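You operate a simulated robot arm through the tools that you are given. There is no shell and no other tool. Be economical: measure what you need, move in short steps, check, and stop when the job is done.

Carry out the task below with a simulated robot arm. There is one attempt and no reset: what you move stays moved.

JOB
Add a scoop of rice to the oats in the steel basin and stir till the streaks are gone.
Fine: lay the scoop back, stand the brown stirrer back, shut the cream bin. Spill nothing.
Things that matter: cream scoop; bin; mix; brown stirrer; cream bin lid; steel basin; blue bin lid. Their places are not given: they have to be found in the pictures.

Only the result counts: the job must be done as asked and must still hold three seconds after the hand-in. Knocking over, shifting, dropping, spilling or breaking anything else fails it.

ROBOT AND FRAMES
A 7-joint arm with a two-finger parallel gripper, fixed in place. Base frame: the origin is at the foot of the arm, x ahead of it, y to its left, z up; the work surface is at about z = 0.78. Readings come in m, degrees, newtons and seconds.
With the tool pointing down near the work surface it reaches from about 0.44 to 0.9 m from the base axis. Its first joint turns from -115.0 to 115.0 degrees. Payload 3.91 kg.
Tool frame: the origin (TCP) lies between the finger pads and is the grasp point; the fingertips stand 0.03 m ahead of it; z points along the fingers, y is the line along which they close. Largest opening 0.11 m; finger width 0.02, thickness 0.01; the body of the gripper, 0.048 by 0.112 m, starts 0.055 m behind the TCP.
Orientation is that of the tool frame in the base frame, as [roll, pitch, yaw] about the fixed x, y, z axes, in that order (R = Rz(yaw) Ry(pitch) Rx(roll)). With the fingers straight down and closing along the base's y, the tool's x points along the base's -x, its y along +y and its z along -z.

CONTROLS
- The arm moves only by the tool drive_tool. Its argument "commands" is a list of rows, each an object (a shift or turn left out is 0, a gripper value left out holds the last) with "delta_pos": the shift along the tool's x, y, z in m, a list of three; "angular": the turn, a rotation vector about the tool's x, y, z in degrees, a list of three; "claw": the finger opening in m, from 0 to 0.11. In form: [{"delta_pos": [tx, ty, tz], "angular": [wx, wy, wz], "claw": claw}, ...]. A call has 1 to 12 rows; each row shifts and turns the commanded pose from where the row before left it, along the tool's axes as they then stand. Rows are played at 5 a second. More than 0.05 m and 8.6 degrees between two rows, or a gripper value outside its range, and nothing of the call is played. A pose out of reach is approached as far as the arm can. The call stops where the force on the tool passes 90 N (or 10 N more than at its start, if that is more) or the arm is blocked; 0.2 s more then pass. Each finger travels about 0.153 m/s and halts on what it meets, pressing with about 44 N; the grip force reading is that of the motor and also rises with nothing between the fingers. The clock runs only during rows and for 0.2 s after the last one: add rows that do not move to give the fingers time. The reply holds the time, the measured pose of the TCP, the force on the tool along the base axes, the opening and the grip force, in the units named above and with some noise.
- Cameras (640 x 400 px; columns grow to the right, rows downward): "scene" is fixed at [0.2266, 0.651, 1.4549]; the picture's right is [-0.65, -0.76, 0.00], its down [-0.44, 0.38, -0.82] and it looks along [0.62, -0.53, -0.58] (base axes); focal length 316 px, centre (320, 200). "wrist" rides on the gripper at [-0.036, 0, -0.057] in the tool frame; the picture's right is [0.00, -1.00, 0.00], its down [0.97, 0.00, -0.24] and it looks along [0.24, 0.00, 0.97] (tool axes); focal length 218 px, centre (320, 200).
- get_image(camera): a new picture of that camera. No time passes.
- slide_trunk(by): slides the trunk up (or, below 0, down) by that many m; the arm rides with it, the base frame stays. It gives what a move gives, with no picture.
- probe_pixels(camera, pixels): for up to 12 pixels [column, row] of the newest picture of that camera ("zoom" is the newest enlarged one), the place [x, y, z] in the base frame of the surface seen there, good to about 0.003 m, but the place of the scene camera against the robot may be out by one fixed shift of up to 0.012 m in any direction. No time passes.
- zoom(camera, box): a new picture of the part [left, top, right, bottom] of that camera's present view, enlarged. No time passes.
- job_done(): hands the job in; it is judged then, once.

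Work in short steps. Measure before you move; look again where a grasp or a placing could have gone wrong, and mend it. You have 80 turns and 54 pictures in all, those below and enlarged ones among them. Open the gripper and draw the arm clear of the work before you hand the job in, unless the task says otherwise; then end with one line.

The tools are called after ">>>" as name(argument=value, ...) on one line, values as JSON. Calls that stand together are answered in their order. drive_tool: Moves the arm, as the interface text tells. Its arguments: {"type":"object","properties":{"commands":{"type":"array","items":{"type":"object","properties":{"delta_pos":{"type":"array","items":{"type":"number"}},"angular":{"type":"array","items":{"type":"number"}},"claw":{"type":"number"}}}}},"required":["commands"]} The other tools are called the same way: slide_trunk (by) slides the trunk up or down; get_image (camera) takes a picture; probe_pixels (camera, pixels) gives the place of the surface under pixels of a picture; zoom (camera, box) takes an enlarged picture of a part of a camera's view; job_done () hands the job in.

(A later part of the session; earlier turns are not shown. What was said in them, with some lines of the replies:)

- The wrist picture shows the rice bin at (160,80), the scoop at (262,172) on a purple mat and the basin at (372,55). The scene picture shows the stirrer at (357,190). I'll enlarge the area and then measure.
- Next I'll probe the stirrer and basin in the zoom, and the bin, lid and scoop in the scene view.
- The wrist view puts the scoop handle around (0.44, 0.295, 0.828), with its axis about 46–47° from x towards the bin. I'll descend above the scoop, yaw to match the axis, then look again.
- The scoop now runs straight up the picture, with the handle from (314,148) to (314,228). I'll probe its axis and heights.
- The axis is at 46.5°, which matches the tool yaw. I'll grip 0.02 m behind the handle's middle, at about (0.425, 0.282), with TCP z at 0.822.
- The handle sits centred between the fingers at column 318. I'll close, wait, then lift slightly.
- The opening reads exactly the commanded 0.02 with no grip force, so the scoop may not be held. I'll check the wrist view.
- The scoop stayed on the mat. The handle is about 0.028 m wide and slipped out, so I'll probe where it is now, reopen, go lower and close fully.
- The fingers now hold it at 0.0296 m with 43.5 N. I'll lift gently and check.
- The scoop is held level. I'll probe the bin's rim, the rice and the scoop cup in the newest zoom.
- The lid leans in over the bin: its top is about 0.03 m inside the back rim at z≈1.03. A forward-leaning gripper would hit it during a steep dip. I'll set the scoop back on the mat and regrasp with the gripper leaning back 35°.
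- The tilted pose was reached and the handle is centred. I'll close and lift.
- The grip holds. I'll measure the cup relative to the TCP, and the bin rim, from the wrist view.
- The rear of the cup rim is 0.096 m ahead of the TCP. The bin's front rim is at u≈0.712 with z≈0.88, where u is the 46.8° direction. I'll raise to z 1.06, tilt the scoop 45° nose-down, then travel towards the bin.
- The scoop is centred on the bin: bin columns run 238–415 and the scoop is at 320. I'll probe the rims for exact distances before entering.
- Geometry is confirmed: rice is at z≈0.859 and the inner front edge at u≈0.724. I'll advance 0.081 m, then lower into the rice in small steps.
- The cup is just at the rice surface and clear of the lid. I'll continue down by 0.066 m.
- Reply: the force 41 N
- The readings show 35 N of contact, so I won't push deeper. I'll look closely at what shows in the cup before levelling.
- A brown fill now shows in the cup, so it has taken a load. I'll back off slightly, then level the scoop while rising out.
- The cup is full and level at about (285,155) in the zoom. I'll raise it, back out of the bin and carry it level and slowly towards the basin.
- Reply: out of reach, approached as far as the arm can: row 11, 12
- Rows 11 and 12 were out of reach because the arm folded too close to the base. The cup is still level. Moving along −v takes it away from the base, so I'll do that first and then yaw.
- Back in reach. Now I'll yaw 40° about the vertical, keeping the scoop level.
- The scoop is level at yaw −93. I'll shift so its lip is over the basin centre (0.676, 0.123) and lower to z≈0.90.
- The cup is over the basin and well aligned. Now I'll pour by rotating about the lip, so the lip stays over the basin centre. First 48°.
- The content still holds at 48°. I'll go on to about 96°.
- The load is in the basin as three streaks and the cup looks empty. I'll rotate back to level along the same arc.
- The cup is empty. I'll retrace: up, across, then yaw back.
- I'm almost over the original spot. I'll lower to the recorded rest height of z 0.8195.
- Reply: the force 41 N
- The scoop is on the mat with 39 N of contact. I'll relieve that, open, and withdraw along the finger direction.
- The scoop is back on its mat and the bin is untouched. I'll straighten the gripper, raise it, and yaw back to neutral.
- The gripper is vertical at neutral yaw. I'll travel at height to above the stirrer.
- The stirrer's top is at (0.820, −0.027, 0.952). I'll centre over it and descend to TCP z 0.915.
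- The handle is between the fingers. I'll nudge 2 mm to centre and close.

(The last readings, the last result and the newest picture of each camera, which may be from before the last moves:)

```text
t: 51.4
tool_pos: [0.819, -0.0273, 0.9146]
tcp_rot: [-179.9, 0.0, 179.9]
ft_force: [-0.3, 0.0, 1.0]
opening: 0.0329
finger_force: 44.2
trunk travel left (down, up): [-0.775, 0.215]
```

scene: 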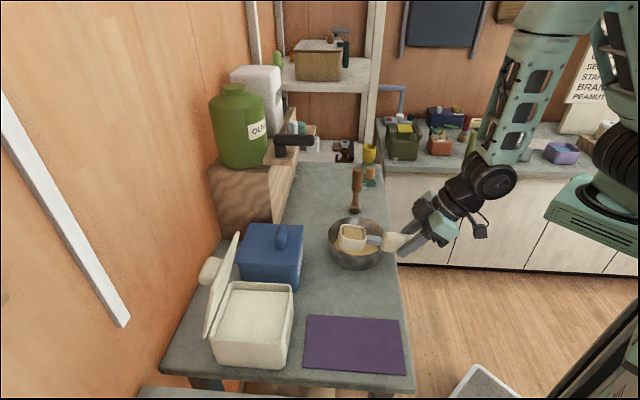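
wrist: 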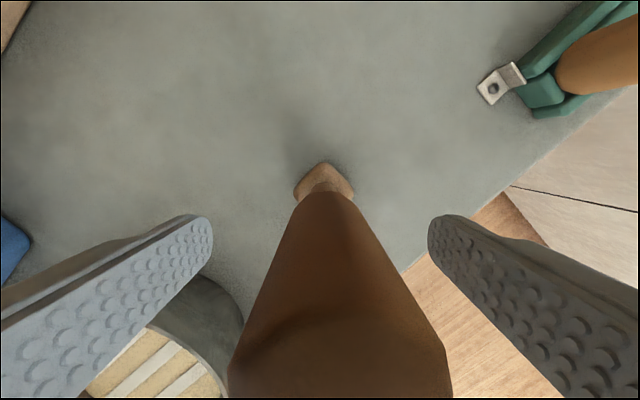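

Held at 0.0329 m with 44 N. I'll lift 0.11 m and carry it over the basin centre.

>>> drive_tool(commands=[{"delta_pos": [0, 0, -0.02]}, {"delta_pos": [0, 0, -0.045]}, {"delta_pos": [0, 0, -0.045]}, {"delta_pos": [0.0284, 0.03, 0]}, {"delta_pos": [0.0284, 0.03, 0]}, {"delta_pos": [0.0284, 0.03, 0]}, {"delta_pos": [0.0284, 0.03, 0]}, {"delta_pos": [0.0284, 0.03, 0]}, {}])

>>> get_image(camera="wrist")

>>> zoom(camera="scene", box=[270, 130, 430, 290])

```text
t: 53.4
tool_pos: [0.6787, 0.1223, 1.0237]
tcp_rot: [180.0, 0.0, 179.9]
ft_force: [-0.6, -0.6, 0.0]
opening: 0.033
finger_force: 44.0
trunk travel left (down, up): [-0.775, 0.215]
```

```text
19 pictures are left
```

wrist: 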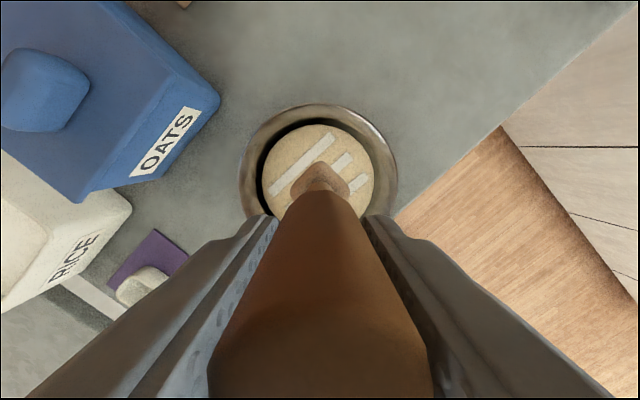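

```text
2.50 times, centred on (350, 210) of scene
```

zoom: 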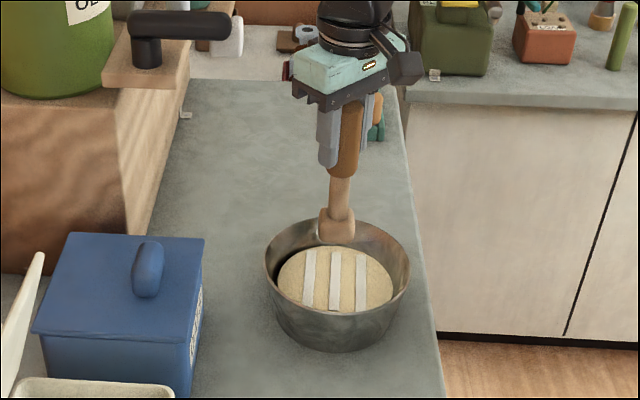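

The foot is centred above the mix, with its bottom 0.135 m below the TCP. I'll lower until it is 2 cm into the mix and move out to the stirring radius.

>>> drive_tool(commands=[{"delta_pos": [0, 0, 0.03]}, {"delta_pos": [0, 0, 0.03]}, {"delta_pos": [0, 0, 0.02]}, {"delta_pos": [0.016, 0, 0]}, {"delta_pos": [0.016, 0, 0]}, {}])

>>> drive_tool(commands=[{"delta_pos": [-0.0043, 0.016, 0]}, {"delta_pos": [-0.0117, 0.0117, 0]}, {"delta_pos": [-0.016, 0.0043, 0]}, {"delta_pos": [-0.016, -0.0043, 0]}, {"delta_pos": [-0.0117, -0.0117, 0]}, {"delta_pos": [-0.0043, -0.016, 0]}, {"delta_pos": [0.0043, -0.016, 0]}, {"delta_pos": [0.0117, -0.0117, 0]}, {"delta_pos": [0.016, -0.0043, 0]}, {"delta_pos": [0.016, 0.0043, 0]}, {"delta_pos": [0.0117, 0.0117, 0]}, {"delta_pos": [0.0043, 0.016, 0]}])

>>> zoom(camera="scene", box=[270, 130, 430, 290])

```text
t: 54.8
tool_pos: [0.6462, 0.122, 0.9452]
tcp_rot: [179.9, 0.0, 180.0]
ft_force: [0.3, -0.5, -1.0]
opening: 0.0331
finger_force: 44.3
trunk travel left (down, up): [-0.775, 0.215]
```

```text
t: 57.4
tool_pos: [0.6449, 0.1225, 0.9455]
tcp_rot: [180.0, 0.0, -180.0]
ft_force: [-0.4, 0.2, -2.0]
opening: 0.0331
finger_force: 44.3
trunk travel left (down, up): [-0.775, 0.215]
```

```text
2.50 times, centred on (350, 210) of scene
```

zoom: 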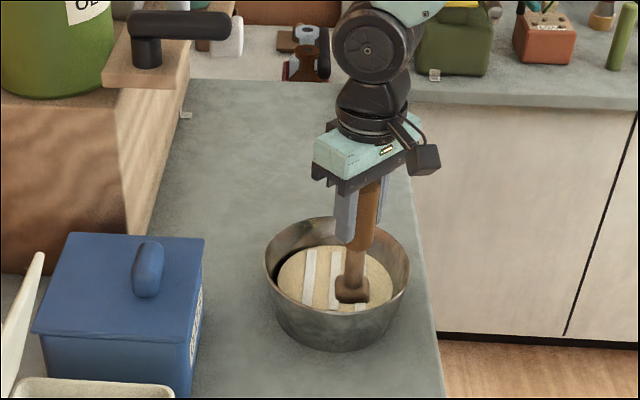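

Streaks are still there after one turn. I'll go 8 mm deeper and stir more.

>>> drive_tool(commands=[{"delta_pos": [-0.0043, 0.016, 0.008]}, {"delta_pos": [-0.0117, 0.0117, 0]}, {"delta_pos": [-0.016, 0.0043, 0]}, {"delta_pos": [-0.016, -0.0043, 0]}, {"delta_pos": [-0.0117, -0.0117, 0]}, {"delta_pos": [-0.0043, -0.016, 0]}, {"delta_pos": [0.0043, -0.016, 0]}, {"delta_pos": [0.0117, -0.0117, 0]}, {"delta_pos": [0.016, -0.0043, 0]}, {"delta_pos": [0.016, 0.0043, 0]}, {"delta_pos": [0.0117, 0.0117, 0]}, {"delta_pos": [0.0043, 0.016, 0]}])

>>> drive_tool(commands=[{"delta_pos": [-0.0043, 0.016, 0]}, {"delta_pos": [-0.0117, 0.0117, 0]}, {"delta_pos": [-0.016, 0.0043, 0]}, {"delta_pos": [-0.016, -0.0043, 0]}, {"delta_pos": [-0.0117, -0.0117, 0]}, {"delta_pos": [-0.0043, -0.016, 0]}, {"delta_pos": [0.0043, -0.016, 0]}, {"delta_pos": [0.0117, -0.0117, 0]}, {"delta_pos": [0.016, -0.0043, 0]}, {"delta_pos": [0.016, 0.0043, 0]}, {"delta_pos": [0.0117, 0.0117, 0]}, {"delta_pos": [0.0043, 0.016, 0]}])

>>> zoom(camera="scene", box=[310, 190, 400, 280])

```text
t: 60.0
tool_pos: [0.6454, 0.1229, 0.9368]
tcp_rot: [180.0, 0.0, 179.9]
ft_force: [-0.6, 0.9, -0.1]
opening: 0.0329
finger_force: 44.3
trunk travel left (down, up): [-0.775, 0.215]
```

```text
t: 62.6
tool_pos: [0.6457, 0.1219, 0.9374]
tcp_rot: [-180.0, 0.0, 180.0]
ft_force: [-0.9, -0.7, -1.7]
opening: 0.033
finger_force: 43.6
trunk travel left (down, up): [-0.775, 0.215]
```

```text
4.44 times, centred on (355, 235) of scene
```

zoom: 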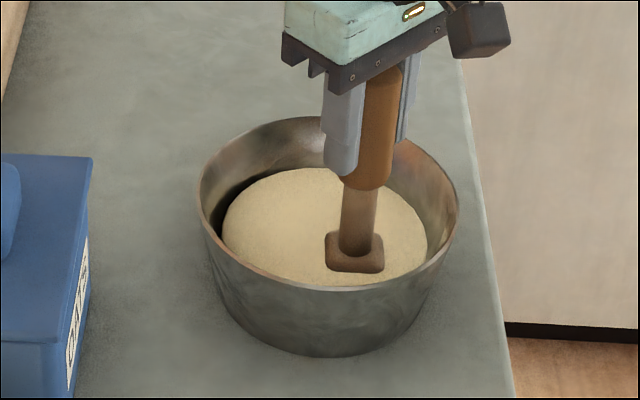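

The streaks are gone and the mix is uniform. I'll centre, lift out and carry the stirrer back to its spot at (0.819, −0.027).

>>> drive_tool(commands=[{"delta_pos": [-0.016, 0, 0]}, {"delta_pos": [-0.016, 0, 0]}, {"delta_pos": [0, 0, -0.03]}, {"delta_pos": [0, 0, -0.03]}, {"delta_pos": [0, 0, -0.03]}, {}, {"delta_pos": [-0.0284, -0.0299, 0]}, {"delta_pos": [-0.0284, -0.0299, 0]}, {"delta_pos": [-0.0284, -0.0299, 0]}, {"delta_pos": [-0.0284, -0.0299, 0]}, {"delta_pos": [-0.0284, -0.0299, 0]}, {}])

```text
t: 65.2
tool_pos: [0.8189, -0.0263, 1.0287]
tcp_rot: [-180.0, 0.0, 179.9]
ft_force: [0.0, 0.1, -1.7]
opening: 0.0329
finger_force: 44.1
trunk travel left (down, up): [-0.775, 0.215]
```

Over its spot. I'll lower to just above the recorded height, then touch down in small steps.

>>> drive_tool(commands=[{"delta_pos": [0, -0.001, 0.04]}, {"delta_pos": [0, 0, 0.04]}, {"delta_pos": [0, 0, 0.02]}, {"delta_pos": [0, 0, 0.01]}, {"delta_pos": [0, 0, 0.0035]}, {}])

>>> zoom(camera="scene", box=[310, 150, 400, 240])

```text
t: 66.6
tool_pos: [0.8184, -0.0273, 0.9165]
tcp_rot: [-180.0, 0.2, 180.0]
ft_force: [-7.7, -1.7, 24.0]
opening: 0.0331
finger_force: 43.6
trunk travel left (down, up): [-0.775, 0.215]
```

```text
4.44 times, centred on (355, 195) of scene
```

zoom: 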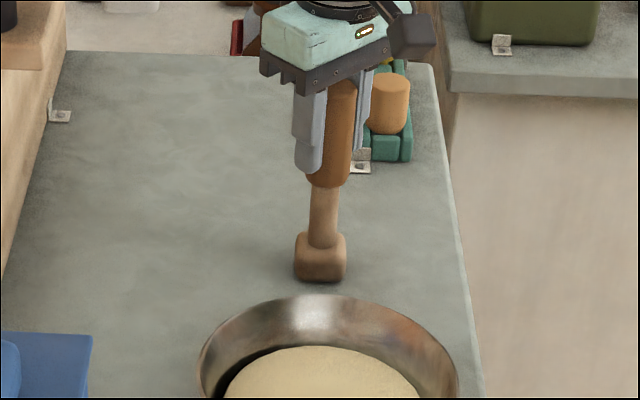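

The foot is down with 24 N of contact. I'll ease off 1.5 mm, open and rise straight up.

>>> drive_tool(commands=[{"delta_pos": [0, 0, -0.0015]}, {"claw": 0.05}, {"claw": 0.09}, {}, {}, {"delta_pos": [0, 0, -0.03]}, {"delta_pos": [0, 0, -0.045]}, {"delta_pos": [0, 0, -0.045]}, {"delta_pos": [0, 0, -0.045]}, {"delta_pos": [0, 0, -0.045]}, {}])

>>> get_image(camera="wrist")

>>> get_image(camera="scene")

```text
t: 69.0
tool_pos: [0.8189, -0.0283, 1.1269]
tcp_rot: [-180.0, -0.1, 179.9]
ft_force: [-0.3, 0.0, -0.1]
opening: 0.0902
finger_force: 0.1
trunk travel left (down, up): [-0.775, 0.215]
```

```text
14 pictures are left
```

wrist: 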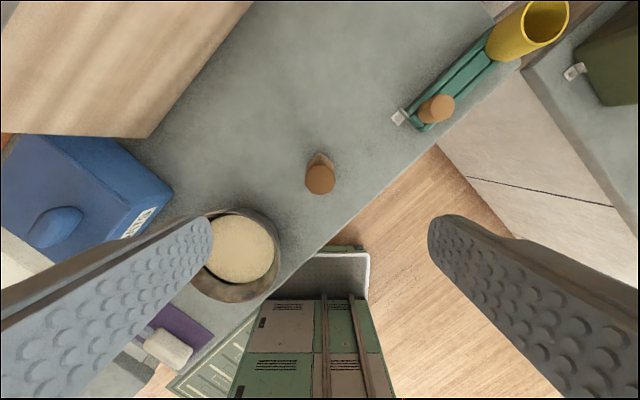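

```text
13 pictures are left
```

scene: 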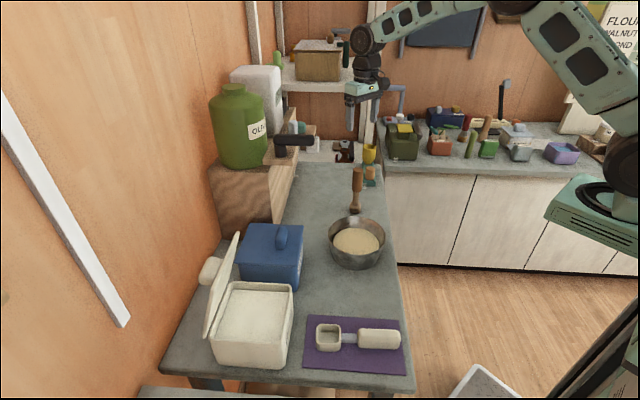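

The stirrer stands upright and the scoop and mix look fine. Last is the cream lid: I'll zoom in and measure its edge, outer face and knob.

>>> zoom(camera="scene", box=[180, 220, 310, 350])

>>> probe_pixels(camera="zoom", pixels=[[286, 62], [278, 75], [262, 70], [245, 150], [225, 210], [180, 300], [130, 395], [125, 415], [120, 220], [100, 260], [180, 200], [210, 250]])

```text
3.08 times, centred on (245, 285) of scene
```

zoom: 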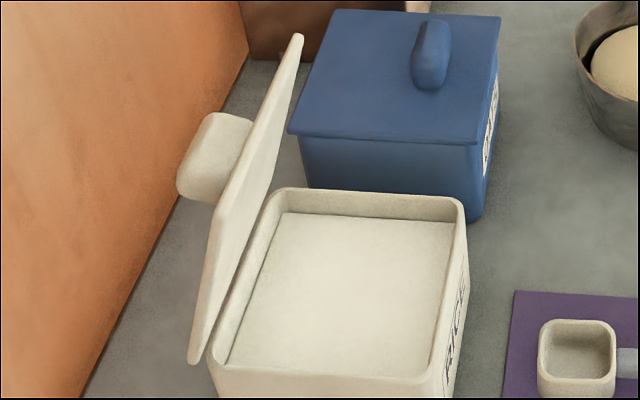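

```text
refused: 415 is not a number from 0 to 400
```

>>> probe_pixels(camera="zoom", pixels=[[297, 40], [275, 75], [255, 120], [230, 170], [216, 208], [205, 270], [194, 355], [235, 260], [265, 180], [240, 220], [215, 150], [235, 122]])

>>> probe_pixels(camera="zoom", pixels=[[255, 95], [195, 165], [218, 116], [183, 180], [212, 200], [225, 160], [280, 100], [290, 60], [260, 150], [250, 190], [225, 285], [215, 320]])

```text
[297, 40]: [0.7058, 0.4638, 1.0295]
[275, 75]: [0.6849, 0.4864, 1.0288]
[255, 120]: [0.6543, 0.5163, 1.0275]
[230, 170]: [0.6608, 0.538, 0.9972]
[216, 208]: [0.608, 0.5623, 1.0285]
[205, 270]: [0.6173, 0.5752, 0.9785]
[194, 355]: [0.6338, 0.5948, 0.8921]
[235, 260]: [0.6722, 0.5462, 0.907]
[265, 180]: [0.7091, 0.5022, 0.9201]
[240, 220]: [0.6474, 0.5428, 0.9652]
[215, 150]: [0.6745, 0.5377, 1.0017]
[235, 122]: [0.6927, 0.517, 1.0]
```

```text
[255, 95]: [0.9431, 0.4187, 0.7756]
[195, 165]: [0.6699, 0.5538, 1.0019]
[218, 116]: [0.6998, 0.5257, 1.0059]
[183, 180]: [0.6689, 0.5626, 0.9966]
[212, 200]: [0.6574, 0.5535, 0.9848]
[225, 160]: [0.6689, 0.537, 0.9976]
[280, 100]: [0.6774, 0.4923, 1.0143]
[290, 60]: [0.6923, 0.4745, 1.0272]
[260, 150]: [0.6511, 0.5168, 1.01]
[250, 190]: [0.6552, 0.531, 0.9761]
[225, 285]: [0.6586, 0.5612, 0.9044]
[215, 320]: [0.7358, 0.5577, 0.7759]
```

The lid's top edge is at u≈0.824 with z≈1.037, and the hinge is near u 0.866, z 0.885. The knob is on the outer face at v −0.155 to −0.10. I'll hook closed fingers behind the top edge at v≈−0.072, beside the knob, so first I travel there at height.

>>> drive_tool(commands=[{"delta_pos": [0.04, 0.02, 0], "claw": 0.0}, {"delta_pos": [0.04, 0.02, 0]}, {"delta_pos": [0.04, 0.02, 0]}, {"delta_pos": [0.01, 0.045, 0]}, {"delta_pos": [0.01, 0.045, 0]}, {"delta_pos": [0.01, 0.045, 0]}, {"delta_pos": [0.01, 0.045, 0]}, {"delta_pos": [0, 0.045, 0]}, {"delta_pos": [0, 0.045, 0]}, {"delta_pos": [0, 0.045, 0]}, {"delta_pos": [0, 0.045, 0]}, {}])

>>> drive_tool(commands=[{"angular": [0, 0, -7.8]}, {"angular": [0, 0, -7.8]}, {"angular": [0, 0, -7.8]}, {"angular": [0, 0, -7.8]}, {"angular": [0, 0, -7.8]}, {"angular": [0, 0, -7.8]}, {}])

>>> get_image(camera="wrist")

```text
t: 71.6
tool_pos: [0.6588, 0.3932, 1.1249]
tcp_rot: [-180.0, 0.0, 179.9]
ft_force: [-0.1, 0.0, 0.6]
opening: 0.0
finger_force: 37.6
trunk travel left (down, up): [-0.775, 0.215]
```

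```text
t: 73.2
tool_pos: [0.6593, 0.3918, 1.125]
tcp_rot: [179.9, 0.1, -133.1]
ft_force: [-0.7, -0.5, -0.4]
opening: 0.0
finger_force: 37.6
trunk travel left (down, up): [-0.775, 0.215]
```

```text
11 pictures are left
```

wrist: 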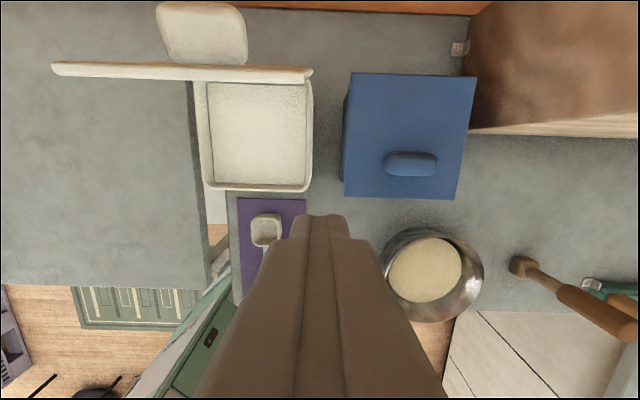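

The wrist view shows the lid's top edge at row 68–75 with the knob at columns 160–247. I'll probe these for precise positions.

>>> probe_pixels(camera="wrist", pixels=[[60, 70], [120, 71], [180, 72], [300, 76], [120, 64], [120, 77], [165, 40], [240, 45], [200, 8], [200, 55], [280, 10], [280, 85]])

```text
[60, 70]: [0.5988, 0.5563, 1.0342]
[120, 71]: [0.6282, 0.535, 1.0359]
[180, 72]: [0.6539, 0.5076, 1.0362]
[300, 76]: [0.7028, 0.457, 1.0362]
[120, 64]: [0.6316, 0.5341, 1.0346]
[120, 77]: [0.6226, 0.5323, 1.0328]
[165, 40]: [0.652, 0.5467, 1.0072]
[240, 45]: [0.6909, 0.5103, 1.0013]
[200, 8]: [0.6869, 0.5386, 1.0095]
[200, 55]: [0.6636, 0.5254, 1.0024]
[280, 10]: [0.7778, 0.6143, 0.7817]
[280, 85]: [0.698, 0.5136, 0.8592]
```

The lid edge spans u 0.814–0.823 and the knob starts at v −0.101. I'll go behind the edge at u 0.862, v −0.072, then lower the tips 2.4 cm below the edge.

>>> drive_tool(commands=[{"delta_pos": [-0.025, 0.028, 0]}, {"delta_pos": [-0.025, 0.028, 0]}, {"delta_pos": [-0.025, 0.028, 0]}, {"delta_pos": [-0.025, 0.028, 0]}, {"delta_pos": [-0.025, 0.028, 0]}, {}, {"delta_pos": [0, 0, 0.03]}, {"delta_pos": [0, 0, 0.03]}, {"delta_pos": [0, 0, 0.023]}, {}])

>>> zoom(camera="scene", box=[170, 180, 330, 340])

```text
t: 75.4
tool_pos: [0.6172, 0.4827, 1.0371]
tcp_rot: [180.0, -0.2, -133.1]
ft_force: [-0.3, -0.4, 1.1]
opening: 0.0
finger_force: 37.1
out of reach, approached as far as the arm can: row 2, 3, 4, 5, 8
trunk travel left (down, up): [-0.775, 0.215]
```

```text
2.50 times, centred on (250, 260) of scene
```

zoom: 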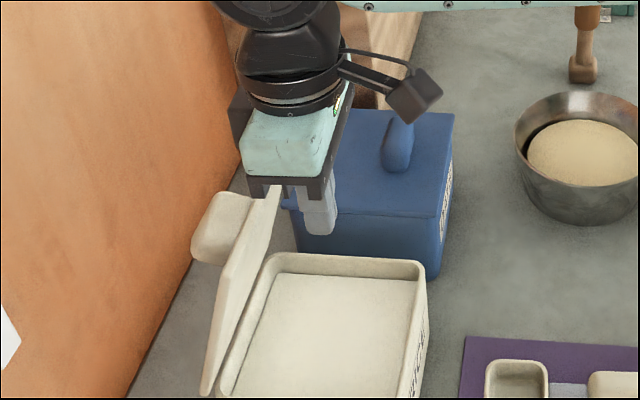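

That was out of reach at this height, so the fingers stopped in front of the lid without touching it. Raising the trunk should extend reach up here. It lifts straight up, clear of the lid.

>>> slide_trunk(by=0.2)

```text
t: 77.6
tool_pos: [0.6162, 0.4805, 1.2374]
tcp_rot: [-180.0, 0.0, -133.2]
ft_force: [0.9, -0.3, 0.5]
opening: 0.0
finger_force: 37.6
trunk travel left (down, up): [-0.975, 0.015]
```

Now I'll lower to z 1.10, with tips still above the lid, then move to behind it.

>>> drive_tool(commands=[{"delta_pos": [0, 0, 0.045]}, {"delta_pos": [0, 0, 0.045]}, {"delta_pos": [0, 0, 0.045]}, {"delta_pos": [-0.03, 0.016, 0]}, {"delta_pos": [-0.03, 0.016, 0]}, {"delta_pos": [-0.03, 0.016, 0]}, {}])

```text
t: 79.2
tool_pos: [0.5989, 0.4909, 1.118]
tcp_rot: [-179.9, -0.1, -133.2]
ft_force: [-0.5, 0.1, 0.4]
opening: 0.0
finger_force: 37.5
out of reach, approached as far as the arm can: row 4, 5, 6
trunk travel left (down, up): [-0.975, 0.015]
```

The limit seems to come from the arm's posture, not the height. Leaning the gripper back, so the fingers point forward and over the edge, will bring the wrist closer to the base. I'll tilt 30° and retry.

>>> drive_tool(commands=[{"angular": [0, -7.5, 0]}, {"angular": [0, -7.5, 0]}, {"angular": [0, -7.5, 0]}, {"angular": [0, -7.5, 0]}, {"delta_pos": [-0.0228, 0.0097, 0.0132]}, {"delta_pos": [-0.0228, 0.0097, 0.0132]}, {"delta_pos": [-0.0228, 0.0097, 0.0132]}, {}])

```text
t: 81.0
tool_pos: [0.6317, 0.5683, 1.116]
tcp_rot: [-179.9, 29.9, -133.2]
ft_force: [0.0, -1.1, 0.8]
opening: 0.0003
finger_force: 37.0
trunk travel left (down, up): [-0.975, 0.015]
```

Reached. I'll lower the tips behind the lid edge and check.

>>> drive_tool(commands=[{"delta_pos": [0.013, 0, 0.0225]}, {"delta_pos": [0.013, 0, 0.0225]}, {"delta_pos": [0.013, 0, 0.0225]}, {}])

>>> zoom(camera="scene", box=[170, 180, 330, 340])

```text
t: 82.0
tool_pos: [0.6305, 0.5658, 1.0383]
tcp_rot: [179.9, 29.9, -133.2]
ft_force: [0.2, -0.2, 0.0]
opening: 0.0
finger_force: 37.8
trunk travel left (down, up): [-0.975, 0.015]
```

```text
2.50 times, centred on (250, 260) of scene
```

zoom: 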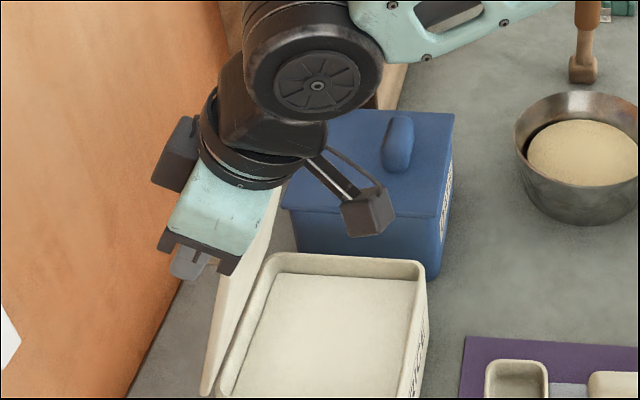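

The fingers are behind the lid, beside the knob, with no contact yet. I'll pull the lid over along its arc to about 45°.

>>> drive_tool(commands=[{"delta_pos": [0.0186, 0, -0.0108]}, {"delta_pos": [0.0186, 0, -0.0108]}, {"delta_pos": [0.0178, 0, 0]}, {"delta_pos": [0.0178, 0, 0]}, {}])

>>> zoom(camera="scene", box=[170, 180, 330, 340])

```text
t: 83.2
tool_pos: [0.5797, 0.5131, 1.0205]
tcp_rot: [179.9, 30.0, -133.1]
ft_force: [-0.4, 0.2, 0.1]
opening: 0.0002
finger_force: 37.3
trunk travel left (down, up): [-0.975, 0.015]
```

```text
2.50 times, centred on (250, 260) of scene
```

zoom: 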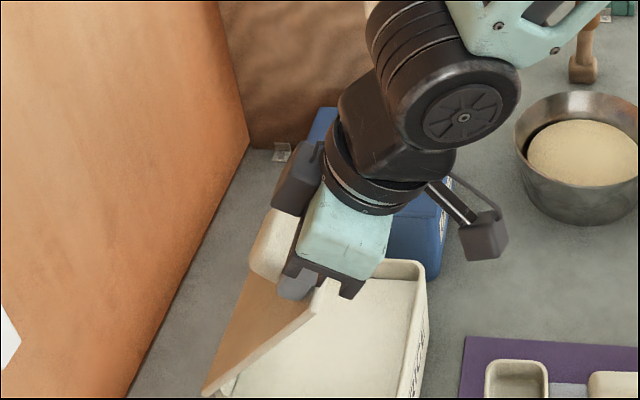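

The lid follows and is now at about 45°. I'll continue to nearly closed.

>>> drive_tool(commands=[{"delta_pos": [0.0174, 0, 0.0041]}, {"delta_pos": [0.0174, 0, 0.0041]}, {"delta_pos": [0.0156, 0, 0.0089]}, {"delta_pos": [0.0156, 0, 0.0089]}, {"delta_pos": [0.0128, 0, 0.0122]}, {"delta_pos": [0.0128, 0, 0.0122]}, {}])

>>> zoom(camera="scene", box=[170, 180, 330, 340])

```text
t: 84.8
tool_pos: [0.5434, 0.4737, 0.9331]
tcp_rot: [179.9, 29.9, -133.3]
ft_force: [-0.3, -0.4, -0.2]
opening: 0.0002
finger_force: 37.7
trunk travel left (down, up): [-0.975, 0.015]
```

```text
2.50 times, centred on (250, 260) of scene
```

zoom: 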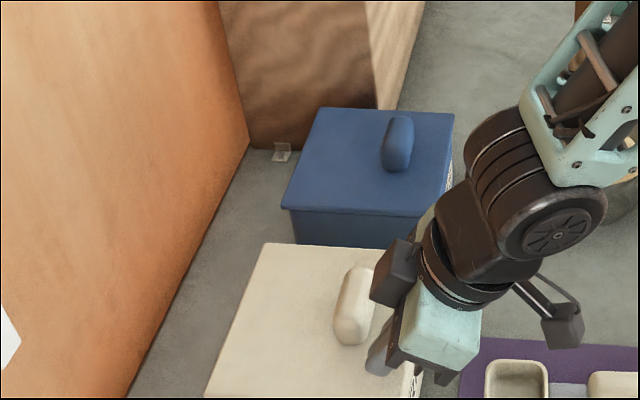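

The lid looks shut. I'll press down gently to confirm it is seated, then withdraw upward.

>>> drive_tool(commands=[{"delta_pos": [0.0025, 0, 0.0043]}, {"delta_pos": [0.0025, 0, 0.0043]}, {"delta_pos": [0.0015, 0, 0.0026]}, {}])

```text
t: 85.8
tool_pos: [0.543, 0.4751, 0.9206]
tcp_rot: [-179.9, 30.1, -133.2]
ft_force: [-1.6, -1.5, 13.2]
opening: 0.0
finger_force: 38.1
trunk travel left (down, up): [-0.975, 0.015]
```

13 N of contact with the tip at about 0.89 means the lid is seated. I'll withdraw up and back, and open the gripper.

>>> drive_tool(commands=[{"delta_pos": [-0.0225, 0, -0.039]}, {"delta_pos": [-0.0225, 0, -0.039]}, {"delta_pos": [-0.0225, 0, -0.039]}, {"delta_pos": [-0.0225, 0, -0.039]}, {"angular": [0, 7.5, 0]}, {"angular": [0, 7.5, 0]}, {"angular": [0, 7.5, 0]}, {"angular": [0, 7.5, 0]}, {"delta_pos": [0.03, -0.03, -0.02], "claw": 0.08}, {"delta_pos": [0.03, -0.03, 0]}, {"delta_pos": [0.03, -0.03, 0]}, {}])

>>> get_image(camera="scene")

>>> get_image(camera="wrist")

```text
t: 88.4
tool_pos: [0.5474, 0.3467, 1.1186]
tcp_rot: [180.0, 0.0, -133.2]
ft_force: [0.3, -0.1, 0.1]
opening: 0.0798
finger_force: 0.0
trunk travel left (down, up): [-0.975, 0.015]
```

```text
6 pictures are left
```

scene: 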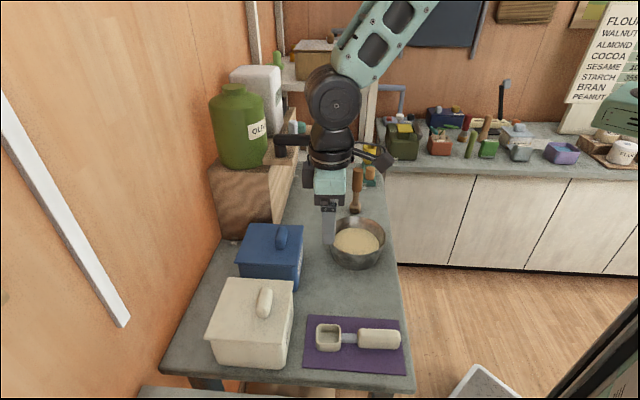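

```text
5 pictures are left
```

wrist: 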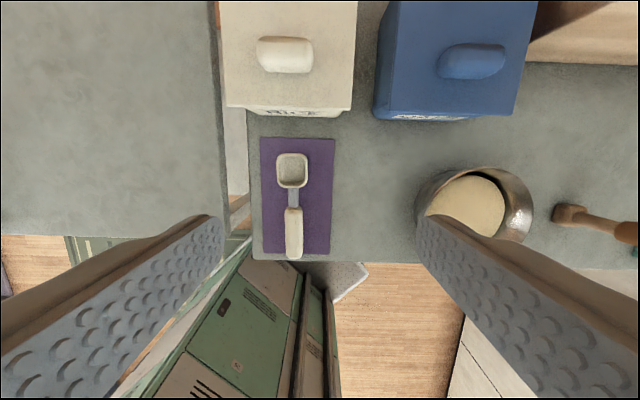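

The lid is shut and the stirrer and mix look good. I'll check how far the scoop is from its original place: the cup front was at (0.532, 0.392), and the handle points at (0.465, 0.326) and (0.4125, 0.270).

>>> probe_pixels(camera="wrist", pixels=[[292, 155], [293, 212], [293, 235], [293, 254], [292, 186], [300, 250], [290, 108], [230, 104], [345, 108], [285, 55]])

```text
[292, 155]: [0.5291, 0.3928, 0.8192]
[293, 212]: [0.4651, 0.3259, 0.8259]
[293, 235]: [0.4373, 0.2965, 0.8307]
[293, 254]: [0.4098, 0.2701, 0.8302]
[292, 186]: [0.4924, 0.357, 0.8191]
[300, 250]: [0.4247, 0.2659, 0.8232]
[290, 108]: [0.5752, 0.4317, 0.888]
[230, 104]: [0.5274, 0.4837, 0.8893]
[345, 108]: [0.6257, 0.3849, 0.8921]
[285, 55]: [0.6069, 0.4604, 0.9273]
```

The scoop is within a few millimetres of where it lay, and the lid lies level at z≈0.89 on the bin. The gripper is open and clear, so I'm handing in.

>>> job_done()

```text
The job is handed in.
```

The rice is in the oats and stirred until no streaks showed, the scoop is back on its mat, the brown stirrer is standing in its place, the cream bin is shut, and I saw no spills in the pictures.
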